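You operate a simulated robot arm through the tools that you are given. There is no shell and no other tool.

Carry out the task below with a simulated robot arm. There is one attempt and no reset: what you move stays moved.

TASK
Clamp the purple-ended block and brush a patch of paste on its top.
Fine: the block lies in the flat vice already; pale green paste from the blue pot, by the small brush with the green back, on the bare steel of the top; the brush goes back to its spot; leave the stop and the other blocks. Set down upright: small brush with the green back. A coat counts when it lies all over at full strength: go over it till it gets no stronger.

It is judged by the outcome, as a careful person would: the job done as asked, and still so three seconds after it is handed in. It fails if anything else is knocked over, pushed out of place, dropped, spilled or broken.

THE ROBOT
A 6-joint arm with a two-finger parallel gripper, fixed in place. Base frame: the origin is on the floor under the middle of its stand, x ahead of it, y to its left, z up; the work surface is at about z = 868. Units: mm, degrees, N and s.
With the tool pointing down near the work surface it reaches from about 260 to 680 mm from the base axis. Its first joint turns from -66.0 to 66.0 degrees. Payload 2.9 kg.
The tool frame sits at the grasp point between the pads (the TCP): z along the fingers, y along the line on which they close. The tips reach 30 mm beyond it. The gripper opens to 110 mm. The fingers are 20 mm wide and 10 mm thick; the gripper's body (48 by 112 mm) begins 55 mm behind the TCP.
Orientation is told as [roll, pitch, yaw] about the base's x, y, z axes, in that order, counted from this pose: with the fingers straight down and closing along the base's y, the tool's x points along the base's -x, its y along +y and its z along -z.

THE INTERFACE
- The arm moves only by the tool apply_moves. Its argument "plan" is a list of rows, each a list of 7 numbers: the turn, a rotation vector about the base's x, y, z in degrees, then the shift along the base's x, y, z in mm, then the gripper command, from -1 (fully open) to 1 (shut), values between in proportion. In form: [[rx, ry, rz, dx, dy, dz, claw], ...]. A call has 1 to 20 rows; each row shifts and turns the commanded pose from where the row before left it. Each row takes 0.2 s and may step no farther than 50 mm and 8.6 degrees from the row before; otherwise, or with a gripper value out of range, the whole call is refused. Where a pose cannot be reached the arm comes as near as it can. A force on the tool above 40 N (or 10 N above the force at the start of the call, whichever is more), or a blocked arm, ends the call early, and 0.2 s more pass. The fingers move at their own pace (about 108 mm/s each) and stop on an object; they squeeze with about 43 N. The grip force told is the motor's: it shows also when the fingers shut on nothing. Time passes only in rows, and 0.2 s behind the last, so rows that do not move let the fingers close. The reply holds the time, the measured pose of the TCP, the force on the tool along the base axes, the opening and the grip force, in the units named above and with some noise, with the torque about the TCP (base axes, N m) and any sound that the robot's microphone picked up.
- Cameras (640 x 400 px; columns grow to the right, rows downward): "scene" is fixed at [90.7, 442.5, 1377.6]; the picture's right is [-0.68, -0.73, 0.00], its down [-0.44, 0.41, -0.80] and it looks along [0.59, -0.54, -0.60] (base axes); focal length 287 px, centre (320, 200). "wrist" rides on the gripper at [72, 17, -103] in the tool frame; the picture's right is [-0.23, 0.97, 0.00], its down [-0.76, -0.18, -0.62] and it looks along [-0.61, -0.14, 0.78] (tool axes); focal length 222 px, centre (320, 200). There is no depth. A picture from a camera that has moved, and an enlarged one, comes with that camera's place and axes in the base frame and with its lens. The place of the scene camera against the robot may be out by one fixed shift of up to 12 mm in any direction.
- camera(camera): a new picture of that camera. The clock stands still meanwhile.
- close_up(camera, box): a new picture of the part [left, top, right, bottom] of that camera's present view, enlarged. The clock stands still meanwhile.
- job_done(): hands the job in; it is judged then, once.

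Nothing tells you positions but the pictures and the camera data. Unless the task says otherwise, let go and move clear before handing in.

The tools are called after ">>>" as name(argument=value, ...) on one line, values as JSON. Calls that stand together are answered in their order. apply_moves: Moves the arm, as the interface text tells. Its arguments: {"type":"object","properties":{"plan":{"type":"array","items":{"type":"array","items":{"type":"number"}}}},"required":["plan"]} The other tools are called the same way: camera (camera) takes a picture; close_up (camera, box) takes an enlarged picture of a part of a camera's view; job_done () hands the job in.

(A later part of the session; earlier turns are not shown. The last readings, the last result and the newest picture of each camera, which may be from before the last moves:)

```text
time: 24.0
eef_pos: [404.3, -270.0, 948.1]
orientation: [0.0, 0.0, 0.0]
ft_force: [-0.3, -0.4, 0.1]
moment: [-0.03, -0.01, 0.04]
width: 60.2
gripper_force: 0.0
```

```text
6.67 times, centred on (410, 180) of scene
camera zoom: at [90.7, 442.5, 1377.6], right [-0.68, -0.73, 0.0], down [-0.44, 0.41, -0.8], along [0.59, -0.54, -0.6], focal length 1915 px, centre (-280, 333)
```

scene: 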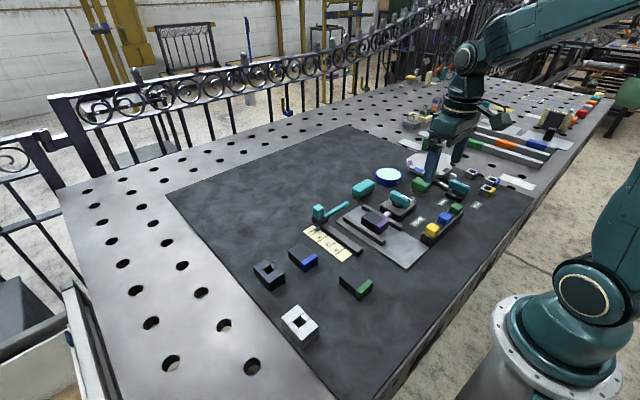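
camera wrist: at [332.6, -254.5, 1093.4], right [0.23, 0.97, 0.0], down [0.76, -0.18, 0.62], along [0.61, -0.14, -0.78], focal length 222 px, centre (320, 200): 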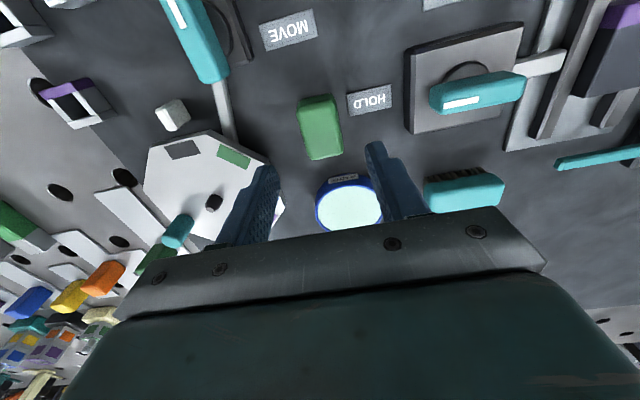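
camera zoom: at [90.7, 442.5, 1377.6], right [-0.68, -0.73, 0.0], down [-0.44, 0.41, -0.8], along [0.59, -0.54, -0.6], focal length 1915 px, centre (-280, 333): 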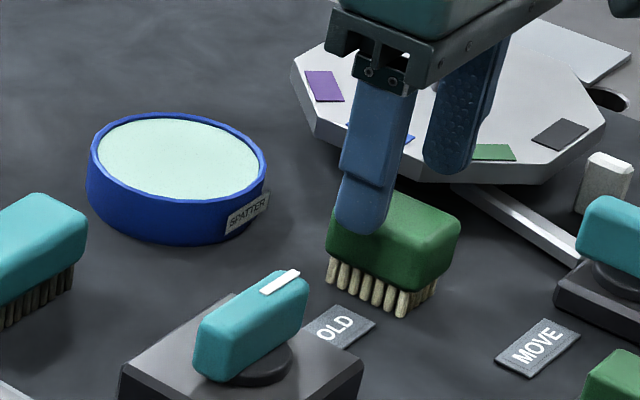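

>>> apply_moves(plan=[[0, 0, 0, 0.7, -0.8, -15, -0.09], [0, 0, 0, 0, 0, -14, -0.09], [0, 0, 0, 0, 0, 0, -0.09]])

>>> close_up(camera="wrist", box=[200, 60, 440, 220])

>>> close_up(camera="scene", box=[370, 150, 450, 210])

```text
time: 24.8
eef_pos: [403.8, -270.7, 919.9]
orientation: [0.1, 0.0, 0.0]
ft_force: [-0.2, 1.0, 0.1]
moment: [0.0, 0.0, 0.02]
width: 60.1
gripper_force: 0.1
```

```text
2.50 times, centred on (320, 140) of wrist
camera zoom: at [331.0, -254.1, 1022.9], right [0.23, 0.97, 0.0], down [0.76, -0.18, 0.62], along [0.61, -0.14, -0.78], focal length 555 px, centre (320, 350)
```

zoom: 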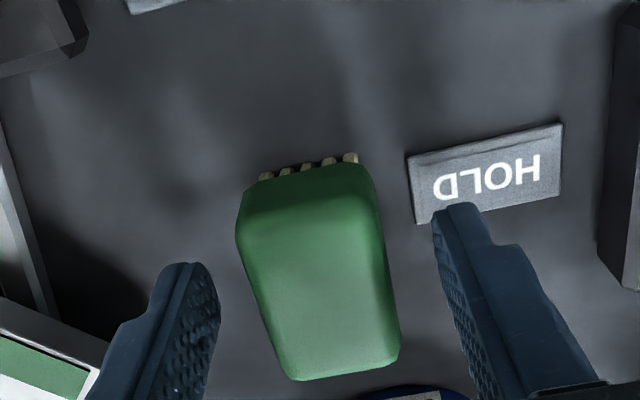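

```text
6.67 times, centred on (410, 180) of scene
camera zoom: at [90.7, 442.5, 1377.6], right [-0.68, -0.73, 0.0], down [-0.44, 0.41, -0.8], along [0.59, -0.54, -0.6], focal length 1915 px, centre (-280, 333)
```

zoom: 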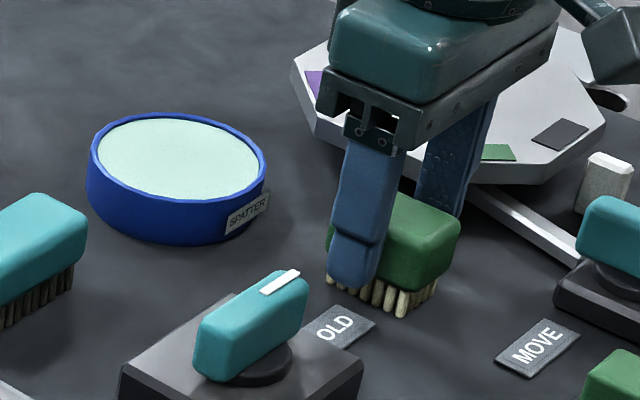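

Fingers straddle the brush back properly, tips above the bristle line. Closing now.

>>> apply_moves(plan=[[0, 0, 0, 0, 0, 0, 0.2], [0, 0, 0, 0, 0, 0, 0.4], [0, 0, 0, 0, 0, 0, 0.7], [0, 0, 0, 0, 0, 0, 0.7]])

>>> close_up(camera="wrist", box=[200, 60, 440, 220])

>>> close_up(camera="scene", box=[370, 150, 450, 210])

```text
time: 25.8
eef_pos: [402.2, -270.4, 918.7]
orientation: [0.0, 0.0, 0.0]
ft_force: [-0.7, 0.2, -0.3]
moment: [0.0, -0.01, 0.03]
width: 32.7
gripper_force: 42.8
```

```text
2.50 times, centred on (320, 140) of wrist
camera zoom: at [331.1, -254.0, 1023.0], right [0.23, 0.97, 0.0], down [0.76, -0.18, 0.62], along [0.61, -0.14, -0.78], focal length 555 px, centre (320, 350)
```

zoom: 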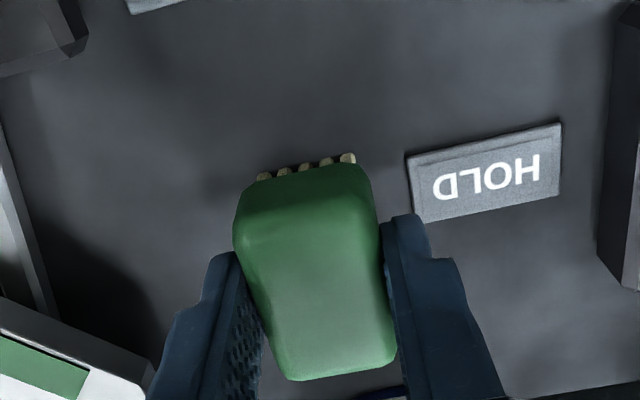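

```text
6.67 times, centred on (410, 180) of scene
camera zoom: at [90.7, 442.5, 1377.6], right [-0.68, -0.73, 0.0], down [-0.44, 0.41, -0.8], along [0.59, -0.54, -0.6], focal length 1915 px, centre (-280, 333)
```

zoom: 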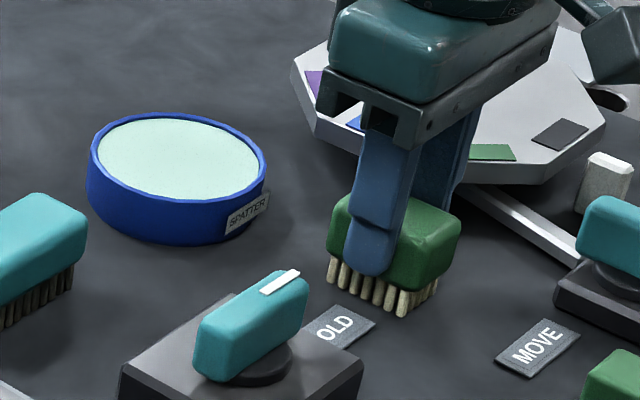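

Brush is gripped (32.7 mm) at TCP ≈(403.5,-270.5,919.6), which I record as its home. Lifting straight up and checking it hangs straight.

>>> apply_moves(plan=[[0, 0, 0, 0, 0, 10, 0.7], [0, 0, 0, 0, 0, 20, 0.7], [0, 0, 0, 0, 0, 25, 0.7], [0, 0, 0, 0, 0, 0, 0.7]])

>>> close_up(camera="scene", box=[370, 140, 450, 210])

>>> camera(camera="wrist")

```text
time: 26.8
eef_pos: [404.1, -270.6, 975.3]
orientation: [0.0, 0.0, 0.0]
ft_force: [0.4, 0.3, 0.4]
moment: [-0.02, 0.0, -0.02]
width: 32.9
gripper_force: 43.1
```

```text
5.71 times, centred on (410, 175) of scene
camera zoom: at [90.7, 442.5, 1377.6], right [-0.68, -0.73, 0.0], down [-0.44, 0.41, -0.8], along [0.59, -0.54, -0.6], focal length 1642 px, centre (-194, 343)
```

zoom: 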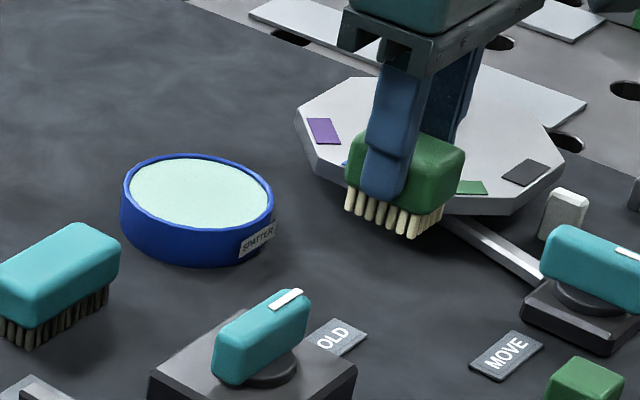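

```text
taken
camera wrist: at [331.8, -253.6, 1079.3], right [0.23, 0.97, 0.0], down [0.76, -0.18, 0.62], along [0.61, -0.14, -0.78], focal length 222 px, centre (320, 200)
```

wrist: 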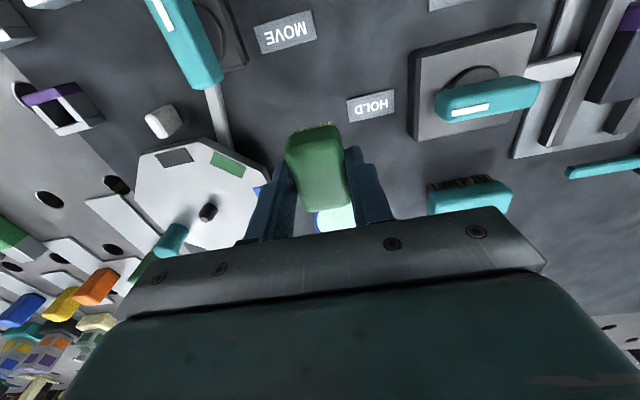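

>>> apply_moves(plan=[[0, 0, 0, 36, 3.5, 0, 0.7], [0, 0, 0, 36, 3.5, 0, 0.7], [0, 0, 0, 36, 3.5, 0, 0.7], [0, 0, 0, 0, 0, 0, 0.7]])

>>> close_up(camera="scene", box=[360, 130, 440, 200])

>>> close_up(camera="wrist", box=[220, 90, 420, 230])

```text
time: 27.8
eef_pos: [510.3, -257.4, 974.3]
orientation: [0.0, 0.0, 0.0]
ft_force: [0.2, 0.3, 0.1]
moment: [-0.02, -0.04, -0.02]
width: 33.0
gripper_force: 43.3
```

```text
5.71 times, centred on (400, 165) of scene
camera zoom: at [90.7, 442.5, 1377.6], right [-0.68, -0.73, 0.0], down [-0.44, 0.41, -0.8], along [0.59, -0.54, -0.6], focal length 1642 px, centre (-137, 400)
```

zoom: 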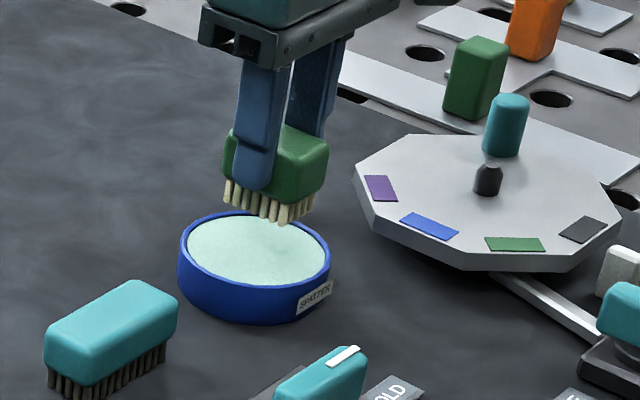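

```text
2.86 times, centred on (320, 160) of wrist
camera zoom: at [437.0, -241.5, 1078.6], right [0.23, 0.97, 0.0], down [0.76, -0.18, 0.62], along [0.61, -0.14, -0.78], focal length 635 px, centre (320, 314)
```

zoom: 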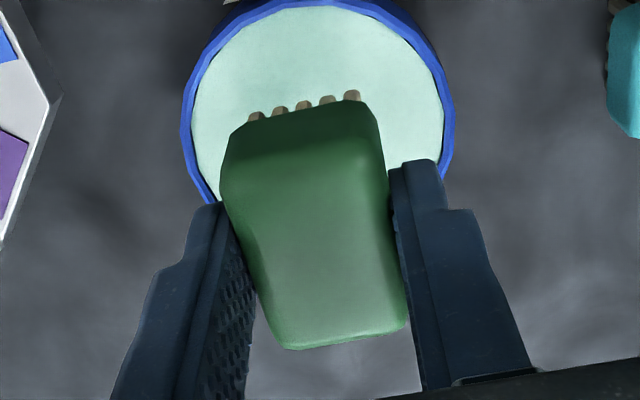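

>>> apply_moves(plan=[[0, 0, 0, 3, 0, -12, 0.7], [0, 0, 0, 0, 0, -12, 0.7], [0, 0, 0, 0, 0, 0, 0.7]])

>>> close_up(camera="scene", box=[360, 130, 440, 200])

>>> close_up(camera="wrist", box=[220, 90, 420, 230])

```text
time: 28.6
eef_pos: [513.9, -260.1, 950.6]
orientation: [0.0, 0.0, 0.1]
ft_force: [0.4, 0.8, -0.8]
moment: [-0.05, 0.04, -0.02]
width: 32.9
gripper_force: 42.5
```

```text
5.71 times, centred on (400, 165) of scene
camera zoom: at [90.7, 442.5, 1377.6], right [-0.68, -0.73, 0.0], down [-0.44, 0.41, -0.8], along [0.59, -0.54, -0.6], focal length 1642 px, centre (-137, 400)
```

zoom: 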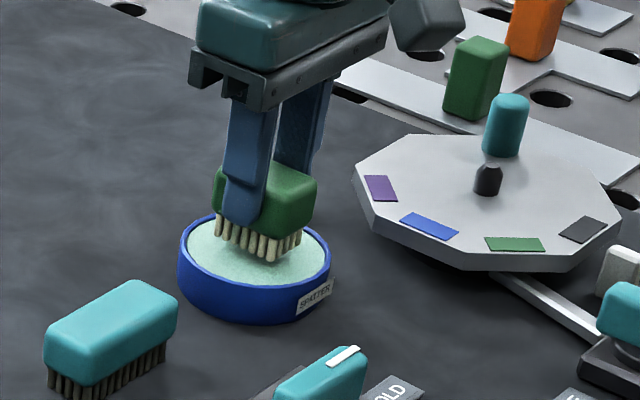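

```text
2.86 times, centred on (320, 160) of wrist
camera zoom: at [440.9, -243.0, 1054.1], right [0.23, 0.97, 0.0], down [0.76, -0.18, 0.62], along [0.61, -0.14, -0.78], focal length 635 px, centre (320, 314)
```

zoom: 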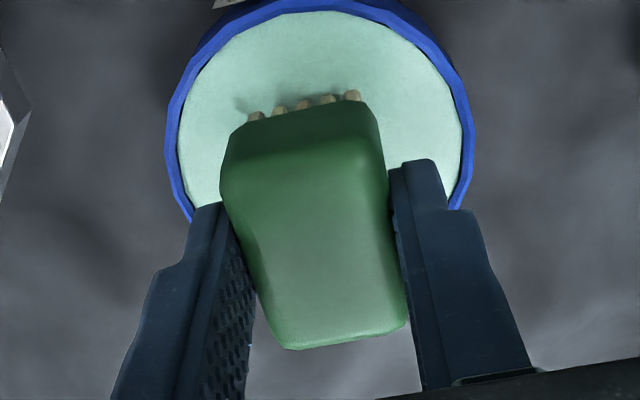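

>>> apply_moves(plan=[[0, 0, 0, 0, 1, -4, 0.7], [0, 0, 0, 0, 0, -3, 0.7], [0, 0, 0, 0, 0, 0, 0.7]])

>>> close_up(camera="scene", box=[370, 150, 430, 195])

>>> close_up(camera="wrist", box=[260, 90, 380, 160])

```text
time: 29.4
eef_pos: [514.7, -259.2, 944.6]
orientation: [0.0, 0.0, 0.0]
ft_force: [-1.2, 0.8, 1.0]
moment: [0.04, 0.01, 0.07]
width: 32.4
gripper_force: 42.8
```

```text
8.89 times, centred on (400, 172) of scene
camera zoom: at [90.6, 442.5, 1377.6], right [-0.68, -0.73, 0.0], down [-0.44, 0.41, -0.8], along [0.59, -0.54, -0.6], focal length 2554 px, centre (-391, 444)
```

zoom: 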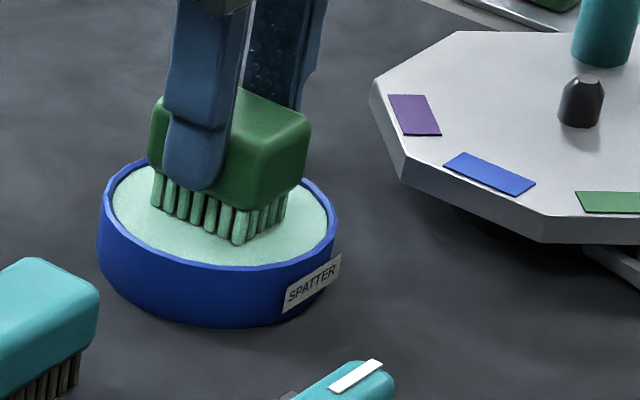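

```text
5.33 times, centred on (320, 125) of wrist
camera zoom: at [441.5, -242.5, 1047.4], right [0.23, 0.97, 0.0], down [0.76, -0.18, 0.62], along [0.61, -0.14, -0.78], focal length 1185 px, centre (320, 600)
```

zoom: 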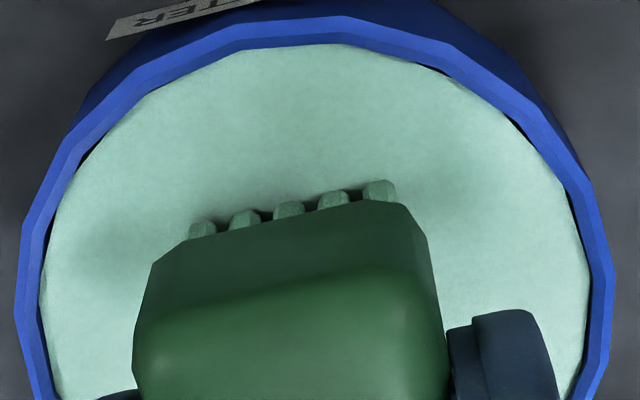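

The bristles have taken on the pale green paste. I'll dip slightly deeper briefly, then lift clear.

>>> apply_moves(plan=[[0, 0, 0, 0, 0, -1.5, 0.7], [0, 0, 0, 0, 0, 0, 0.7], [0, 0, 0, 0, 0, 0, 0.7], [0, 0, 0, 0, 0, 5, 0.7], [0, 0, 0, 0, 0, 10, 0.7], [0, 0, 0, 0, 0, 18, 0.7], [0, 0, 0, 0, 0, 0, 0.7]])

>>> close_up(camera="scene", box=[360, 130, 440, 200])

>>> close_up(camera="wrist", box=[220, 90, 420, 230])

```text
time: 31.0
eef_pos: [514.9, -258.6, 976.5]
orientation: [0.0, -0.1, 0.0]
ft_force: [-0.1, -0.5, -0.1]
moment: [0.03, 0.01, 0.0]
width: 32.9
gripper_force: 42.8
```

```text
5.71 times, centred on (400, 165) of scene
camera zoom: at [90.7, 442.5, 1377.6], right [-0.68, -0.73, 0.0], down [-0.44, 0.41, -0.8], along [0.59, -0.54, -0.6], focal length 1642 px, centre (-137, 400)
```

zoom: 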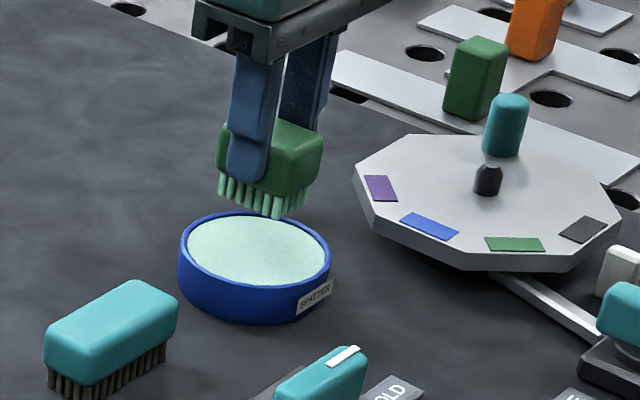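

```text
2.86 times, centred on (320, 160) of wrist
camera zoom: at [442.0, -242.5, 1080.2], right [0.23, 0.97, 0.0], down [0.76, -0.18, 0.62], along [0.61, -0.14, -0.78], focal length 635 px, centre (320, 314)
```

zoom: 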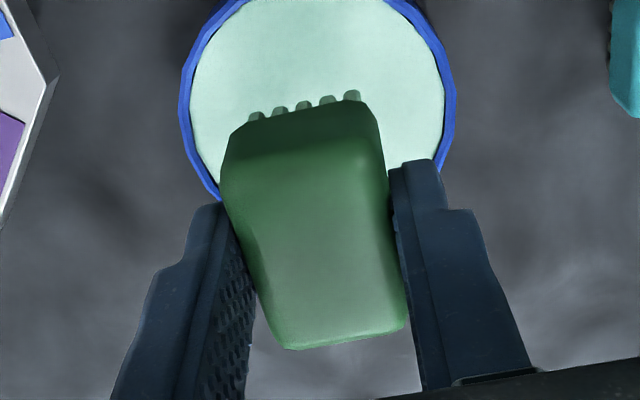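

Brush is loaded and the pot undisturbed. Raising higher to clear the knob, then travelling to above the block.

>>> apply_moves(plan=[[0, 0, 0, 0, 0, 40, 0.7], [0, 0, 0, -18.4, 37.2, 0, 0.7], [0, 0, 0, -18.4, 37.2, 0, 0.7], [0, 0, 0, -18.4, 37.2, 0, 0.7], [0, 0, 0, -18.4, 37.2, 0, 0.7], [0, 0, 0, -18.4, 37.2, 0, 0.7], [0, 0, 0, -18.4, 37.2, 0, 0.7], [0, 0, 0, 0, 0, -20, 0.7], [0, 0, 0, 0, 0, -15, 0.7], [0, 0, 0, 0, 0, 0, 0.7]])

>>> close_up(camera="scene", box=[330, 150, 430, 230])

>>> close_up(camera="wrist", box=[220, 60, 420, 220])

```text
time: 33.2
eef_pos: [406.2, -34.1, 980.2]
orientation: [0.1, -0.1, 0.0]
ft_force: [0.1, 0.2, 0.1]
moment: [0.0, -0.02, 0.01]
width: 32.7
gripper_force: 42.8
```

```text
5.00 times, centred on (380, 190) of scene
camera zoom: at [90.7, 442.5, 1377.6], right [-0.68, -0.73, 0.0], down [-0.44, 0.41, -0.8], along [0.59, -0.54, -0.6], focal length 1436 px, centre (20, 250)
```

zoom: 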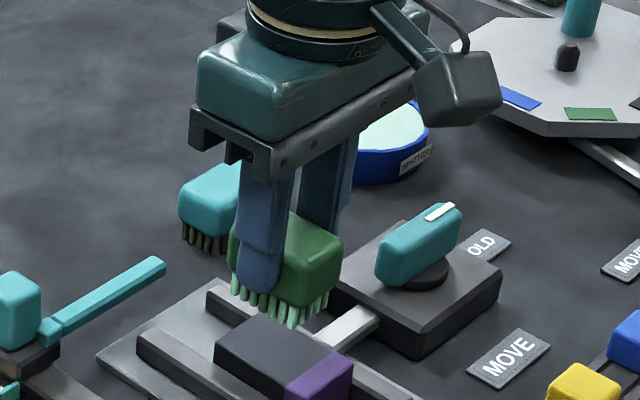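

```text
2.50 times, centred on (320, 140) of wrist
camera zoom: at [333.1, -18.1, 1083.9], right [0.23, 0.97, 0.0], down [0.76, -0.18, 0.62], along [0.61, -0.14, -0.78], focal length 555 px, centre (320, 350)
```

zoom: 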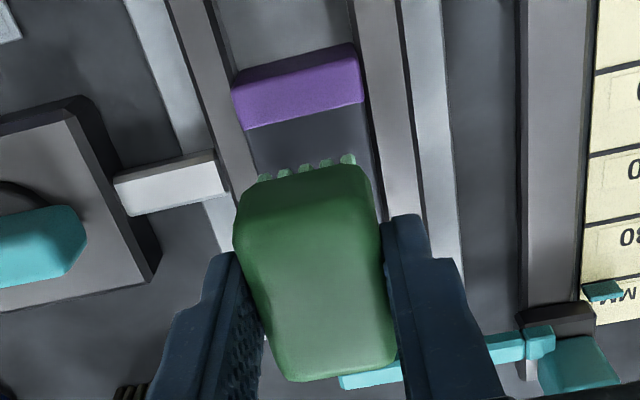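

>>> apply_moves(plan=[[0, 0, 0, -1, 0, -12, 0.7], [0, 0, 0, 0, 0, -12, 0.7], [0, 0, 0, 0, 0, -2, 0.7], [0, 0, 0, 0, 0, 0, 0.7]])

>>> close_up(camera="scene", box=[340, 180, 410, 230])

>>> close_up(camera="wrist", box=[240, 60, 400, 180])

```text
time: 34.2
eef_pos: [404.6, -35.2, 954.7]
orientation: [0.0, 0.0, 0.1]
ft_force: [-0.7, 0.5, -1.3]
moment: [0.02, -0.03, 0.03]
width: 32.6
gripper_force: 42.8
```

```text
8.00 times, centred on (375, 205) of scene
camera zoom: at [90.7, 442.5, 1377.6], right [-0.68, -0.73, 0.0], down [-0.44, 0.41, -0.8], along [0.59, -0.54, -0.6], focal length 2298 px, centre (-120, 160)
```

zoom: 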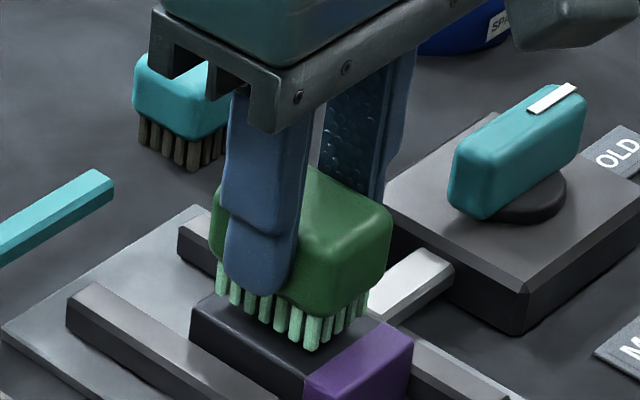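

```text
3.33 times, centred on (320, 120) of wrist
camera zoom: at [331.6, -18.7, 1058.8], right [0.23, 0.97, 0.0], down [0.76, -0.18, 0.62], along [0.61, -0.14, -0.78], focal length 740 px, centre (320, 467)
```

zoom: 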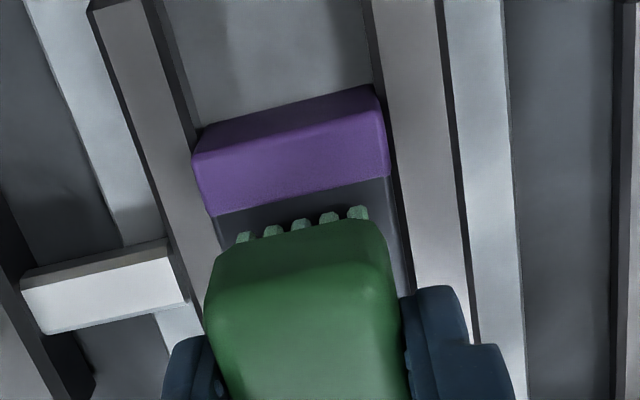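

>>> apply_moves(plan=[[0, 0, 0, 0, 0, -2, 0.7], [0, 0, 0, 0, 0, -1.5, 0.7], [0, 0, 0, 0, 0, 0, 0.7]])

>>> close_up(camera="scene", box=[340, 180, 410, 230])

>>> close_up(camera="wrist", box=[240, 60, 400, 180])

```text
time: 35.0
eef_pos: [403.4, -35.5, 952.3]
orientation: [0.0, 0.0, 0.1]
ft_force: [-0.9, -0.6, 1.5]
moment: [0.01, 0.02, 0.04]
width: 32.9
gripper_force: 42.6
```

```text
8.00 times, centred on (375, 205) of scene
camera zoom: at [90.6, 442.5, 1377.6], right [-0.68, -0.73, 0.0], down [-0.44, 0.41, -0.8], along [0.59, -0.54, -0.6], focal length 2298 px, centre (-120, 160)
```

zoom: 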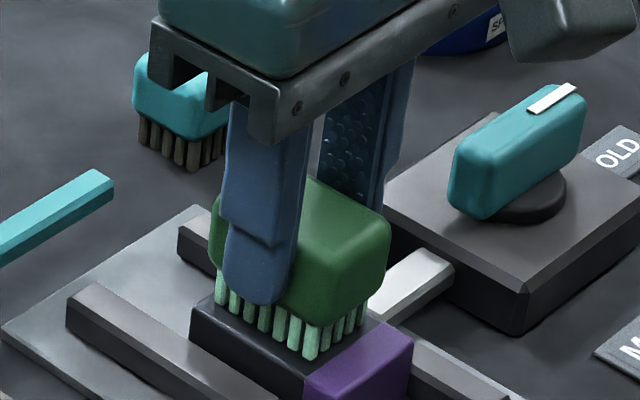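

```text
3.33 times, centred on (320, 120) of wrist
camera zoom: at [331.6, -19.1, 1054.9], right [0.23, 0.97, 0.0], down [0.76, -0.18, 0.62], along [0.61, -0.14, -0.78], focal length 740 px, centre (320, 467)
```

zoom: 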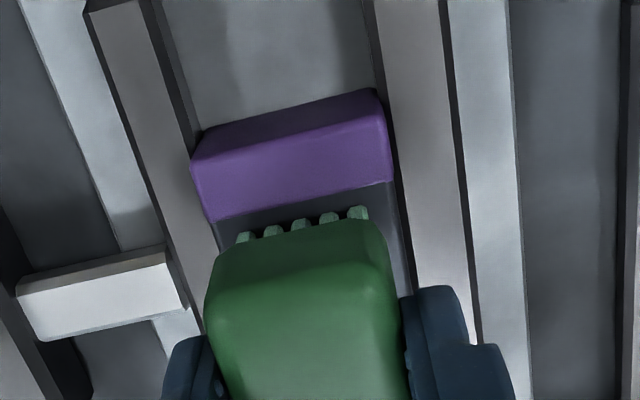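

>>> apply_moves(plan=[[0, 0, 0, 0, 0, -1, 0.7], [0, 0, 0, 0, 0, 0, 0.7]])

>>> close_up(camera="scene", box=[350, 195, 400, 230])

```text
time: 35.6
eef_pos: [404.4, -35.8, 949.8]
orientation: [0.0, -0.2, 0.0]
ft_force: [-2.6, -0.1, 23.4]
moment: [-0.01, 0.27, 0.01]
width: 32.3
gripper_force: 43.1
```

```text
11.43 times, centred on (375, 212) of scene
camera zoom: at [90.3, 442.5, 1377.6], right [-0.68, -0.73, 0.0], down [-0.44, 0.41, -0.8], along [0.59, -0.54, -0.6], focal length 3283 px, centre (-309, 57)
```

zoom: 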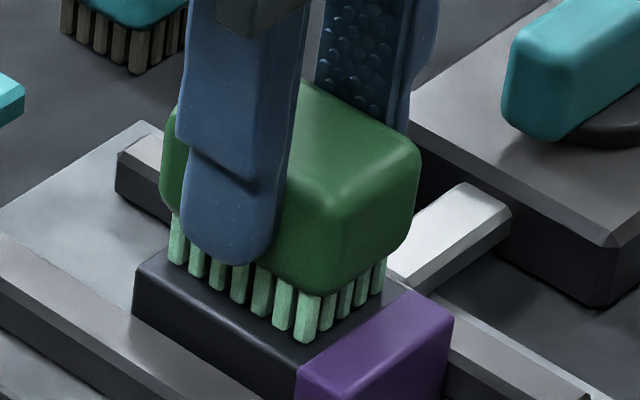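

Contact with the block top is made (about 23 N). I'll ease off slightly and start with a short stroke to check that paste is laid down.

>>> apply_moves(plan=[[0, 0, 0, 0, 0, 0.6, 0.7], [0, 0, 0, 0, -2, 0, 0.7], [0, 0, 0, 0, -2, 0, 0.7], [0, 0, 0, 0, -1, 0, 0.7], [0, 0, 0, 0, 0, 0, 0.7]])

>>> close_up(camera="scene", box=[350, 195, 400, 230])

>>> close_up(camera="wrist", box=[240, 60, 400, 180])

```text
time: 36.8
eef_pos: [403.9, -40.8, 951.3]
orientation: [0.1, -0.2, 0.1]
ft_force: [0.8, 10.5, 29.5]
moment: [0.46, -0.04, 0.02]
width: 32.5
gripper_force: 43.6
```

```text
11.43 times, centred on (375, 212) of scene
camera zoom: at [90.3, 442.8, 1377.5], right [-0.68, -0.73, 0.0], down [-0.44, 0.41, -0.8], along [0.59, -0.54, -0.6], focal length 3283 px, centre (-309, 57)
```

zoom: 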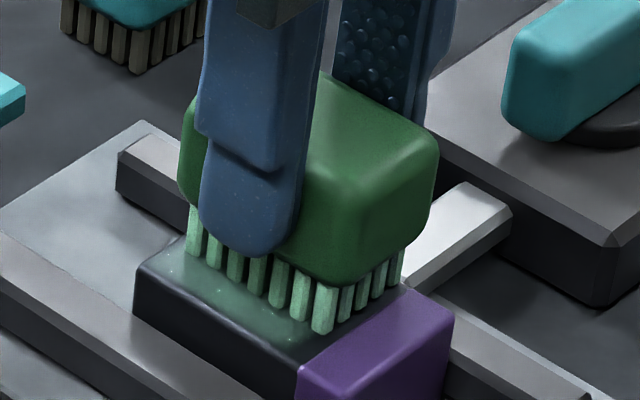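

```text
3.33 times, centred on (320, 120) of wrist
camera zoom: at [330.6, -24.3, 1054.3], right [0.23, 0.97, 0.0], down [0.76, -0.18, 0.62], along [0.61, -0.14, -0.78], focal length 740 px, centre (320, 467)
```

zoom: 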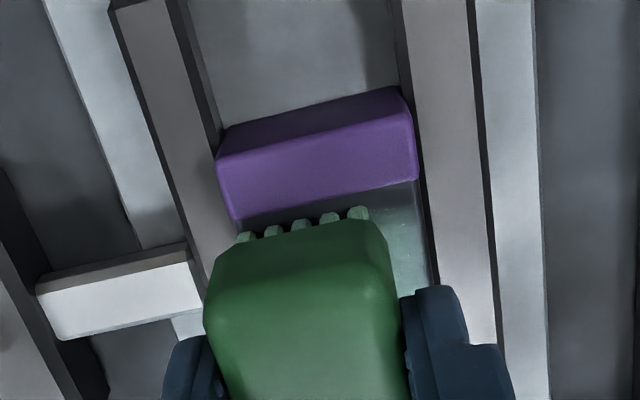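

Paste is going on as a thin coat. I'll reduce pressure a bit and sweep over the bare steel in a zigzag, staying off the purple end.

>>> apply_moves(plan=[[0, 0, 0, 0, 0, 0.5, 0.7], [0, 0, 0, -1.5, 0, 0, 0.7], [0, 0, 0, 2.5, 0, 0, 0.7], [0, 0, 0, 2.5, 0, 0, 0.7], [0, 0, 0, 0, 3, 0, 0.7], [0, 0, 0, 0, 3, 0, 0.7], [0, 0, 0, 0, 3, 0, 0.7], [0, 0, 0, 0, 3, 0, 0.7], [0, 0, 0, -2.5, 0, 0, 0.7], [0, 0, 0, -2.5, 0, 0, 0.7], [0, 0, 0, 0, -3, 0, 0.7], [0, 0, 0, 0, -3, 0, 0.7], [0, 0, 0, 0, -3, 0, 0.7], [0, 0, 0, 0, -3, 0, 0.7], [0, 0, 0, 2.5, 0, 0, 0.7], [0, 0, 0, 0, 0, 0, 0.7]])

>>> close_up(camera="scene", box=[350, 195, 400, 230])

>>> close_up(camera="wrist", box=[240, 60, 400, 180])

```text
time: 40.2
eef_pos: [404.3, -42.5, 950.5]
orientation: [-0.1, 0.0, -0.1]
ft_force: [-1.7, -0.2, 4.0]
moment: [-0.01, 0.08, 0.0]
width: 32.7
gripper_force: 42.7
```

```text
11.43 times, centred on (375, 212) of scene
camera zoom: at [90.6, 442.5, 1377.6], right [-0.68, -0.73, 0.0], down [-0.44, 0.41, -0.8], along [0.59, -0.54, -0.6], focal length 3283 px, centre (-309, 57)
```

zoom: 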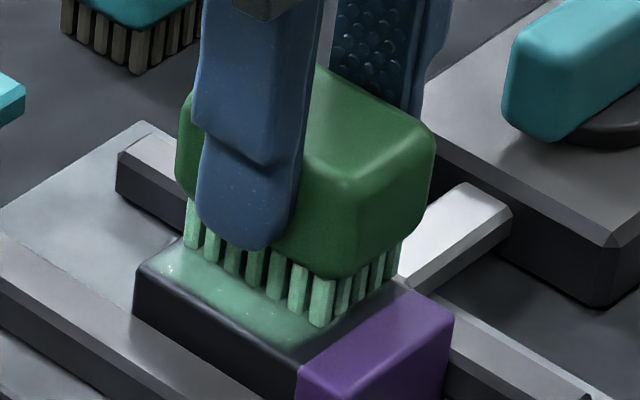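

```text
3.33 times, centred on (320, 120) of wrist
camera zoom: at [332.8, -25.5, 1054.5], right [0.23, 0.97, 0.0], down [0.76, -0.18, 0.62], along [0.61, -0.14, -0.78], focal length 740 px, centre (320, 467)
```

zoom: 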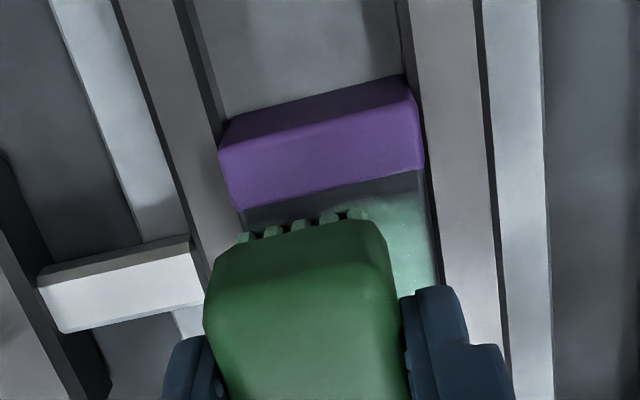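

>>> apply_moves(plan=[[0, 0, 0, 0, 0, 5, 0.7], [0, 0, 0, 0, 0, 30, 0.7], [0, 0, 0, 0, -30, 10, 0.7], [0, 0, 0, 0, -30, 0, 0.7], [0, 0, 0, 0, 0, 0, 0.7]])

>>> camera(camera="wrist")

>>> close_up(camera="scene", box=[350, 195, 400, 230])

>>> close_up(camera="wrist", box=[340, 50, 480, 160])

```text
time: 41.4
eef_pos: [403.2, -101.4, 998.1]
orientation: [0.0, 0.0, -0.1]
ft_force: [-0.1, -0.1, -1.2]
moment: [0.02, 0.0, 0.0]
width: 32.8
gripper_force: 43.0
```

```text
taken
camera wrist: at [331.5, -84.3, 1101.0], right [0.23, 0.97, 0.0], down [0.76, -0.18, 0.62], along [0.61, -0.14, -0.78], focal length 222 px, centre (320, 200)
```

wrist: 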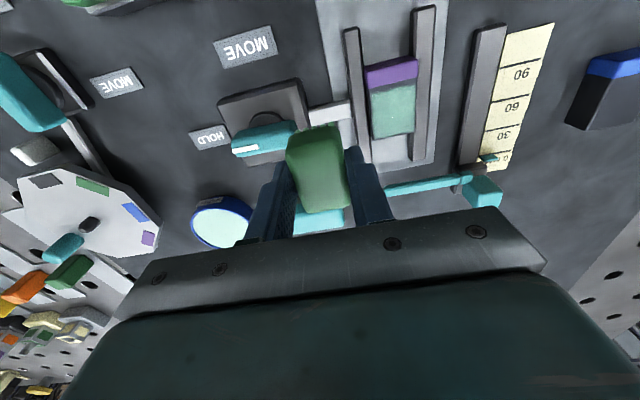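

```text
11.43 times, centred on (375, 212) of scene
camera zoom: at [90.7, 442.5, 1377.6], right [-0.68, -0.73, 0.0], down [-0.44, 0.41, -0.8], along [0.59, -0.54, -0.6], focal length 3283 px, centre (-309, 57)
```

zoom: 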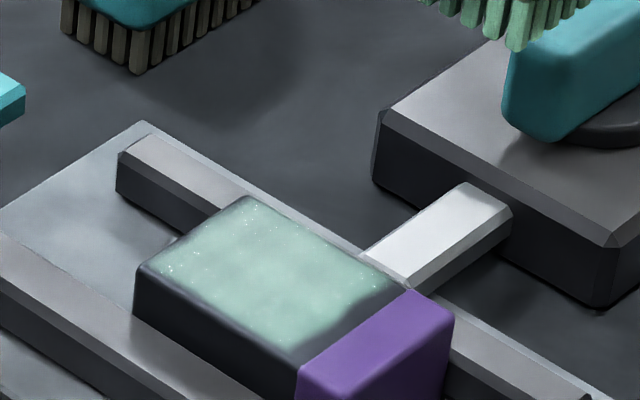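

```text
3.64 times, centred on (410, 105) of wrist
camera zoom: at [331.5, -84.3, 1101.0], right [0.23, 0.97, 0.0], down [0.76, -0.18, 0.62], along [0.61, -0.14, -0.78], focal length 808 px, centre (-7, 546)
```

zoom: 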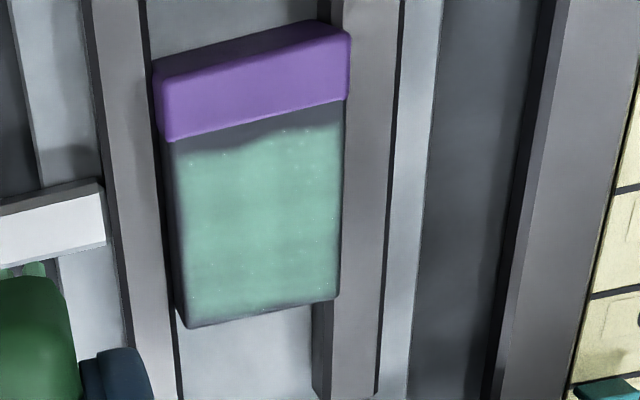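

The coat covers the middle well; still bare is a strip about 6 mm wide along the purple boundary and thin margins at the edges. I'll go back, working closer to the boundary and edges.

>>> apply_moves(plan=[[0, 0, 0, 0, 30, 0, 0.7], [0, 0, 0, -3.5, 35, -10, 0.7], [0, 0, 0, 0, 0, -20, 0.7], [0, 0, 0, 0, 0, -13, 0.7], [0, 0, 0, 0, 0, 0, 0.7]])

>>> close_up(camera="wrist", box=[240, 60, 400, 180])

>>> close_up(camera="scene", box=[350, 190, 400, 225])

```text
time: 42.6
eef_pos: [402.8, -37.0, 957.7]
orientation: [0.0, 0.1, 0.0]
ft_force: [0.4, 0.2, -0.8]
moment: [-0.02, 0.01, -0.01]
width: 32.9
gripper_force: 42.8
```

```text
3.33 times, centred on (320, 120) of wrist
camera zoom: at [329.3, -20.5, 1060.6], right [0.23, 0.97, 0.0], down [0.76, -0.18, 0.62], along [0.61, -0.14, -0.78], focal length 740 px, centre (320, 467)
```

zoom: 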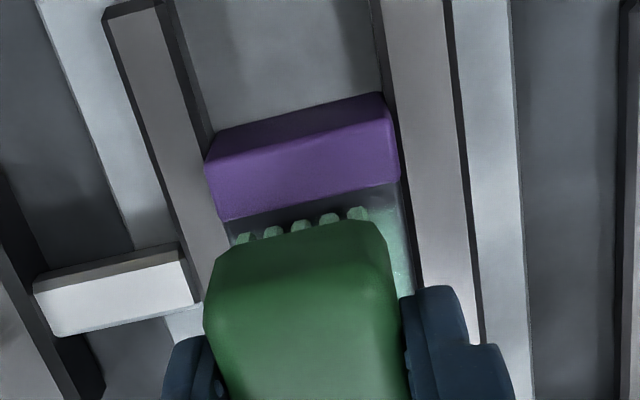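

```text
11.43 times, centred on (375, 208) of scene
camera zoom: at [90.7, 442.5, 1377.6], right [-0.68, -0.73, 0.0], down [-0.44, 0.41, -0.8], along [0.59, -0.54, -0.6], focal length 3283 px, centre (-309, 114)
```

zoom: 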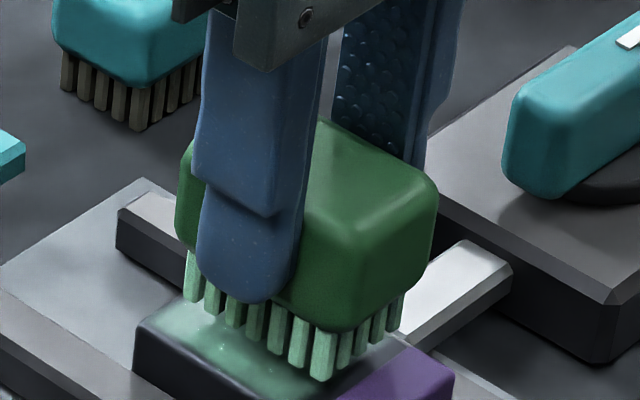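

>>> apply_moves(plan=[[0, 0, 0, -2, 0, -4.5, 0.7], [0, 0, 0, 0, 0, -1.3, 0.7], [0, 0, 0, 0, 0, 0, 0.7]])

```text
time: 43.4
eef_pos: [400.5, -36.2, 950.7]
orientation: [0.0, -0.2, 0.0]
ft_force: [-10.4, -1.2, 31.8]
moment: [0.01, 0.56, 0.0]
width: 32.7
gripper_force: 42.7
```

>>> apply_moves(plan=[[0, 0, 0, 0, 0, 0.6, 0.7], [0, 0, 0, 0, -3, 0, 0.7], [0, 0, 0, 0, -3, 0, 0.7], [0, 0, 0, 0, 3.7, 0, 0.7], [0, 0, 0, 0, 3.7, 0, 0.7], [0, 0, 0, 0, 3.7, 0, 0.7], [0, 0, 0, 0, 3.7, 0, 0.7], [0, 0, 0, 0, -3.7, 0, 0.7], [0, 0, 0, 0, -3.7, 0, 0.7], [0, 0, 0, 0, -3.7, 0, 0.7], [0, 0, 0, 0, -3.7, 0, 0.7], [0, 0, 0, 0, 3.7, 0, 0.7], [0, 0, 0, 0, 3.7, 0, 0.7], [0, 0, 0, 0, 3.7, 0, 0.7], [0, 0, 0, 0, 3.7, 0, 0.7], [0, 0, 0, 0, 0, 0, 0.7]])

>>> close_up(camera="wrist", box=[240, 60, 400, 180])

>>> close_up(camera="scene", box=[350, 190, 400, 225])

```text
time: 46.8
eef_pos: [400.7, -27.7, 947.9]
orientation: [0.0, 0.0, 0.0]
ft_force: [-0.7, -10.8, 29.4]
moment: [-0.45, -0.17, -0.08]
width: 32.7
gripper_force: 43.0
```

```text
3.33 times, centred on (320, 120) of wrist
camera zoom: at [327.3, -10.9, 1052.0], right [0.23, 0.97, 0.0], down [0.76, -0.18, 0.62], along [0.61, -0.14, -0.78], focal length 740 px, centre (320, 467)
```

zoom: 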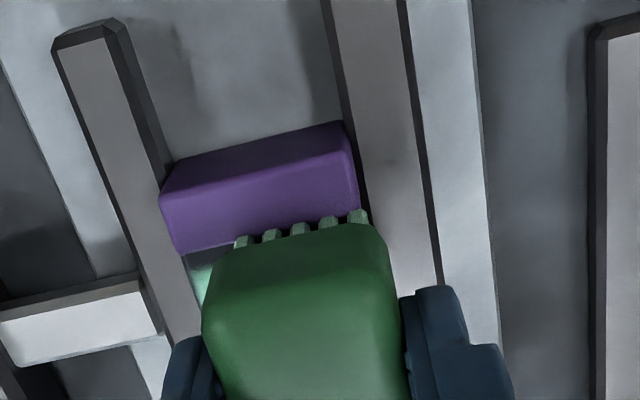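

```text
11.43 times, centred on (375, 208) of scene
camera zoom: at [90.3, 442.3, 1377.7], right [-0.68, -0.73, 0.0], down [-0.44, 0.41, -0.8], along [0.59, -0.54, -0.6], focal length 3283 px, centre (-309, 114)
```

zoom: 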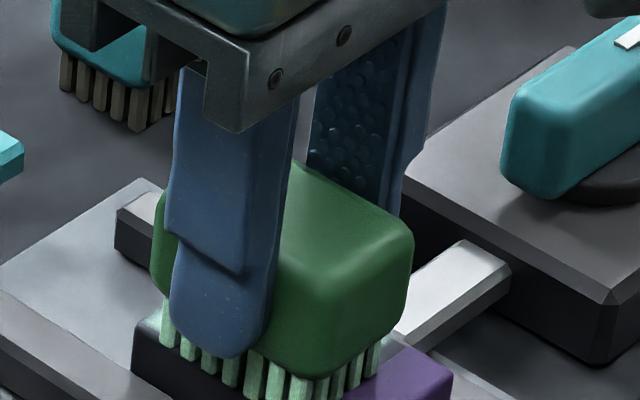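

The arm sank slightly and presses harder than wanted, so I'll lift the brush clear and inspect both coat and brush.

>>> apply_moves(plan=[[0, 0, 0, 0, 0, 5, 0.7], [0, 0, 0, 0, -10, 35, 0.7], [0, 0, 0, 0, -35, 10, 0.7], [0, 0, 0, 0, -30, 0, 0.7], [0, 0, 0, 0, 0, 0, 0.7]])

>>> close_up(camera="wrist", box=[340, 40, 480, 150])

>>> close_up(camera="scene", box=[345, 190, 405, 232])

>>> close_up(camera="scene", box=[360, 140, 440, 200])

>>> close_up(camera="wrist", box=[220, 90, 420, 230])

```text
time: 48.0
eef_pos: [401.3, -101.9, 998.2]
orientation: [0.1, 0.0, 0.0]
ft_force: [0.5, 0.8, -1.1]
moment: [0.02, 0.03, 0.0]
width: 32.6
gripper_force: 42.7
```

```text
3.64 times, centred on (410, 95) of wrist
camera zoom: at [328.1, -85.6, 1102.5], right [0.23, 0.97, 0.0], down [0.76, -0.18, 0.62], along [0.61, -0.14, -0.78], focal length 808 px, centre (-7, 582)
```

zoom: 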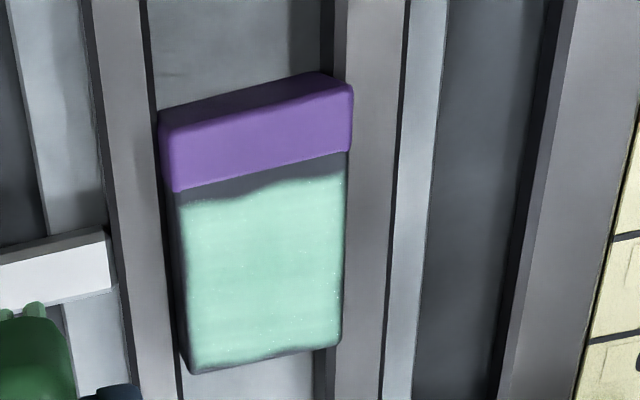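

```text
9.52 times, centred on (375, 211) of scene
camera zoom: at [90.7, 442.5, 1377.6], right [-0.68, -0.73, 0.0], down [-0.44, 0.41, -0.8], along [0.59, -0.54, -0.6], focal length 2736 px, centre (-204, 95)
```

zoom: 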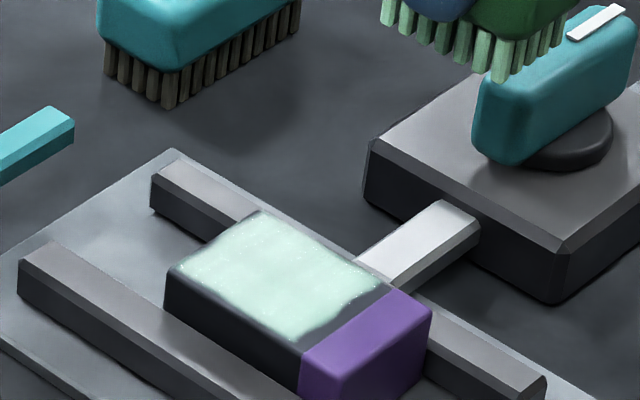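

```text
6.67 times, centred on (400, 170) of scene
camera zoom: at [90.7, 442.5, 1377.6], right [-0.68, -0.73, 0.0], down [-0.44, 0.41, -0.8], along [0.59, -0.54, -0.6], focal length 1915 px, centre (-213, 400)
```

zoom: 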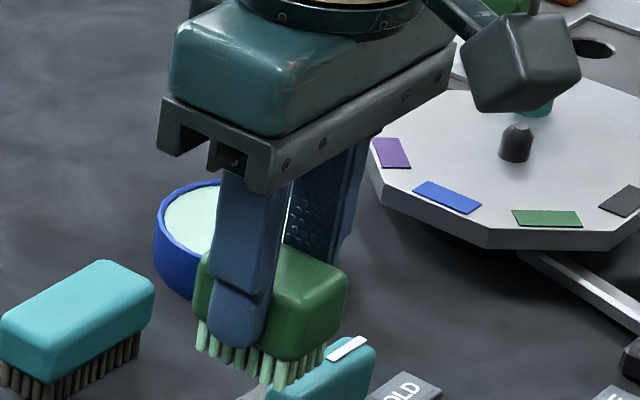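

```text
2.86 times, centred on (320, 160) of wrist
camera zoom: at [328.1, -85.6, 1102.5], right [0.23, 0.97, 0.0], down [0.76, -0.18, 0.62], along [0.61, -0.14, -0.78], focal length 635 px, centre (320, 314)
```

zoom: 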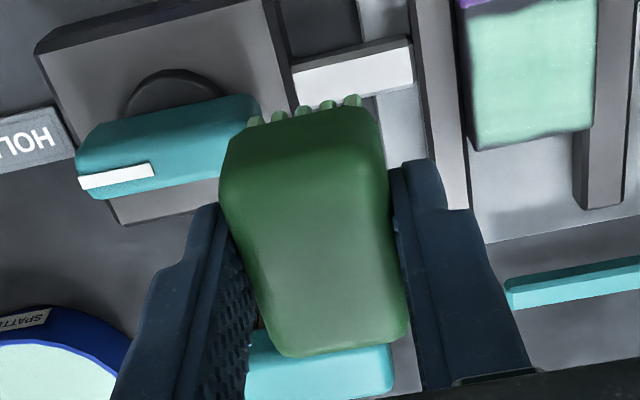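

The coat is much stronger now, but a strip at the purple boundary remains. I'll reload a bit closer to that boundary with lighter pressure and shorter strokes.

>>> apply_moves(plan=[[0, 0, 0, 0, 32, 0, 0.7], [0, 0, 0, -2.5, 32, -10, 0.7], [0, 0, 0, 0, 0, -20, 0.7], [0, 0, 0, 0, 0, -13, 0.7], [0, 0, 0, 0, 0, 0, 0.7]])

>>> close_up(camera="wrist", box=[240, 60, 400, 180])

>>> close_up(camera="scene", box=[350, 190, 400, 225])

```text
time: 49.2
eef_pos: [397.4, -38.6, 954.7]
orientation: [0.0, 0.0, -0.1]
ft_force: [0.0, -0.2, -0.2]
moment: [-0.01, 0.0, 0.04]
width: 32.9
gripper_force: 42.8
```

```text
3.33 times, centred on (320, 120) of wrist
camera zoom: at [324.7, -21.5, 1058.4], right [0.23, 0.97, 0.0], down [0.76, -0.18, 0.62], along [0.61, -0.14, -0.78], focal length 740 px, centre (320, 467)
```

zoom: 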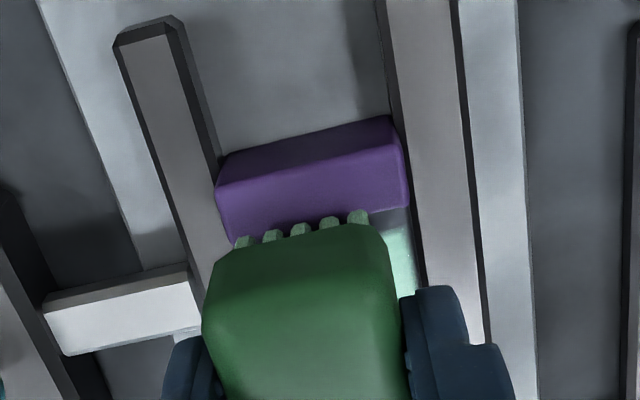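

```text
11.43 times, centred on (375, 208) of scene
camera zoom: at [90.7, 442.5, 1377.6], right [-0.68, -0.73, 0.0], down [-0.44, 0.41, -0.8], along [0.59, -0.54, -0.6], focal length 3283 px, centre (-309, 114)
```

zoom: 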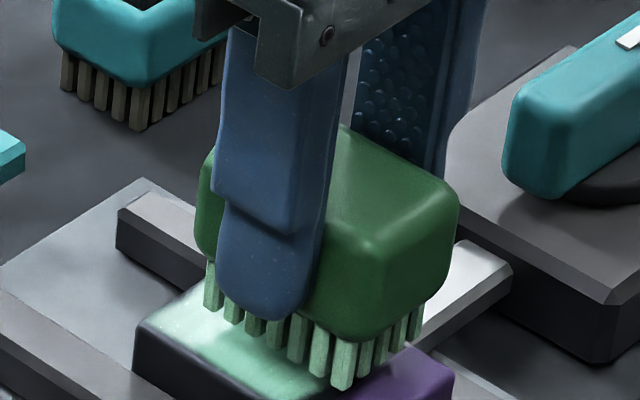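

>>> apply_moves(plan=[[0, 0, 0, 1.2, 1, -3.5, 0.7], [0, 0, 0, 0, 0, 0, 0.7]])

```text
time: 49.8
eef_pos: [399.0, -37.8, 951.0]
orientation: [0.0, -0.1, 0.0]
ft_force: [-0.1, -0.1, 0.1]
moment: [0.02, -0.01, 0.04]
width: 32.9
gripper_force: 43.7
```

>>> apply_moves(plan=[[0, 0, 0, 0, 0, -1, 0.7], [0, 0, 0, 0, 0, 0, 0.7]])

```text
time: 50.4
eef_pos: [398.2, -37.9, 950.8]
orientation: [0.0, 0.0, 0.0]
ft_force: [0.4, -0.5, -0.1]
moment: [0.0, 0.03, -0.01]
width: 33.1
gripper_force: 43.1
```

>>> apply_moves(plan=[[0, 0, 0, 0, 0, -1, 0.7], [0, 0, 0, 0, 0, 0, 0.7]])

>>> close_up(camera="wrist", box=[240, 60, 400, 180])

>>> close_up(camera="scene", box=[350, 190, 400, 225])

```text
time: 51.0
eef_pos: [398.6, -38.5, 949.8]
orientation: [-0.1, 0.0, -0.1]
ft_force: [0.2, 0.7, -0.1]
moment: [-0.04, -0.02, -0.02]
width: 32.9
gripper_force: 42.6
```

```text
3.33 times, centred on (320, 120) of wrist
camera zoom: at [325.8, -21.4, 1053.1], right [0.23, 0.97, 0.0], down [0.76, -0.18, 0.62], along [0.61, -0.14, -0.78], focal length 740 px, centre (320, 467)
```

zoom: 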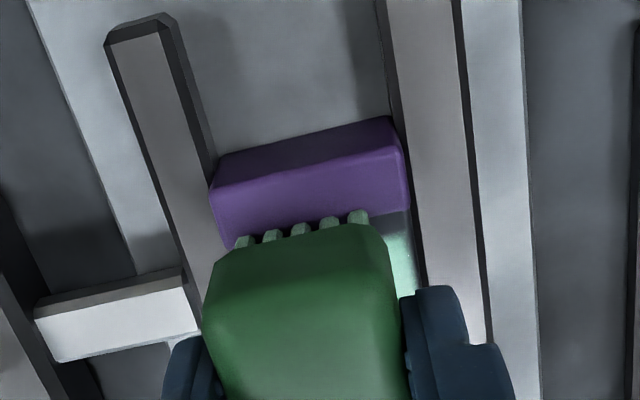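

```text
11.43 times, centred on (375, 208) of scene
camera zoom: at [90.7, 442.5, 1377.6], right [-0.68, -0.73, 0.0], down [-0.44, 0.41, -0.8], along [0.59, -0.54, -0.6], focal length 3283 px, centre (-309, 114)
```

zoom: 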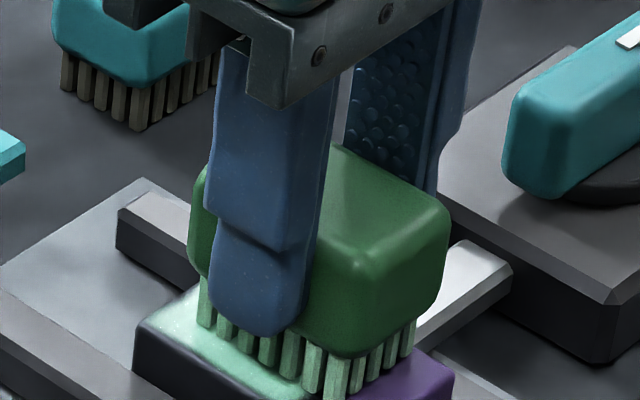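

>>> apply_moves(plan=[[0, 0, 0, 0, 0, -0.7, 0.7], [0, 0, 0, 0, 0, 0, 0.7]])

```text
time: 51.6
eef_pos: [399.0, -38.2, 948.1]
orientation: [-0.1, 0.0, 0.1]
ft_force: [-1.5, 0.8, 3.8]
moment: [0.01, -0.02, 0.0]
width: 32.7
gripper_force: 42.6
```

>>> apply_moves(plan=[[0, 0, 0, 0, 0, -0.3, 0.7], [0, 0, 0, 0, -3, 0, 0.7], [0, 0, 0, 0, -2, 0, 0.7], [0, 0, 0, 0, 3.5, 0, 0.7], [0, 0, 0, 0, 3.5, 0, 0.7], [0, 0, 0, 0, 3.5, 0, 0.7], [0, 0, 0, 0, 3.5, 0, 0.7], [0, 0, 0, 0, 0, 0, 0.7]])

>>> close_up(camera="wrist", box=[240, 60, 400, 180])

```text
time: 53.4
eef_pos: [397.9, -29.6, 949.1]
orientation: [0.1, -0.1, 0.0]
ft_force: [1.2, -5.3, 11.3]
moment: [-0.19, -0.11, -0.01]
width: 32.6
gripper_force: 42.8
```

```text
3.33 times, centred on (320, 120) of wrist
camera zoom: at [325.5, -11.6, 1052.3], right [0.23, 0.97, 0.0], down [0.76, -0.18, 0.62], along [0.61, -0.14, -0.78], focal length 740 px, centre (320, 467)
```

zoom: 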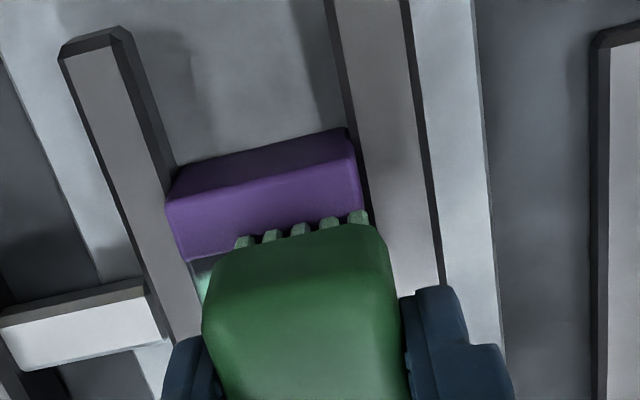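

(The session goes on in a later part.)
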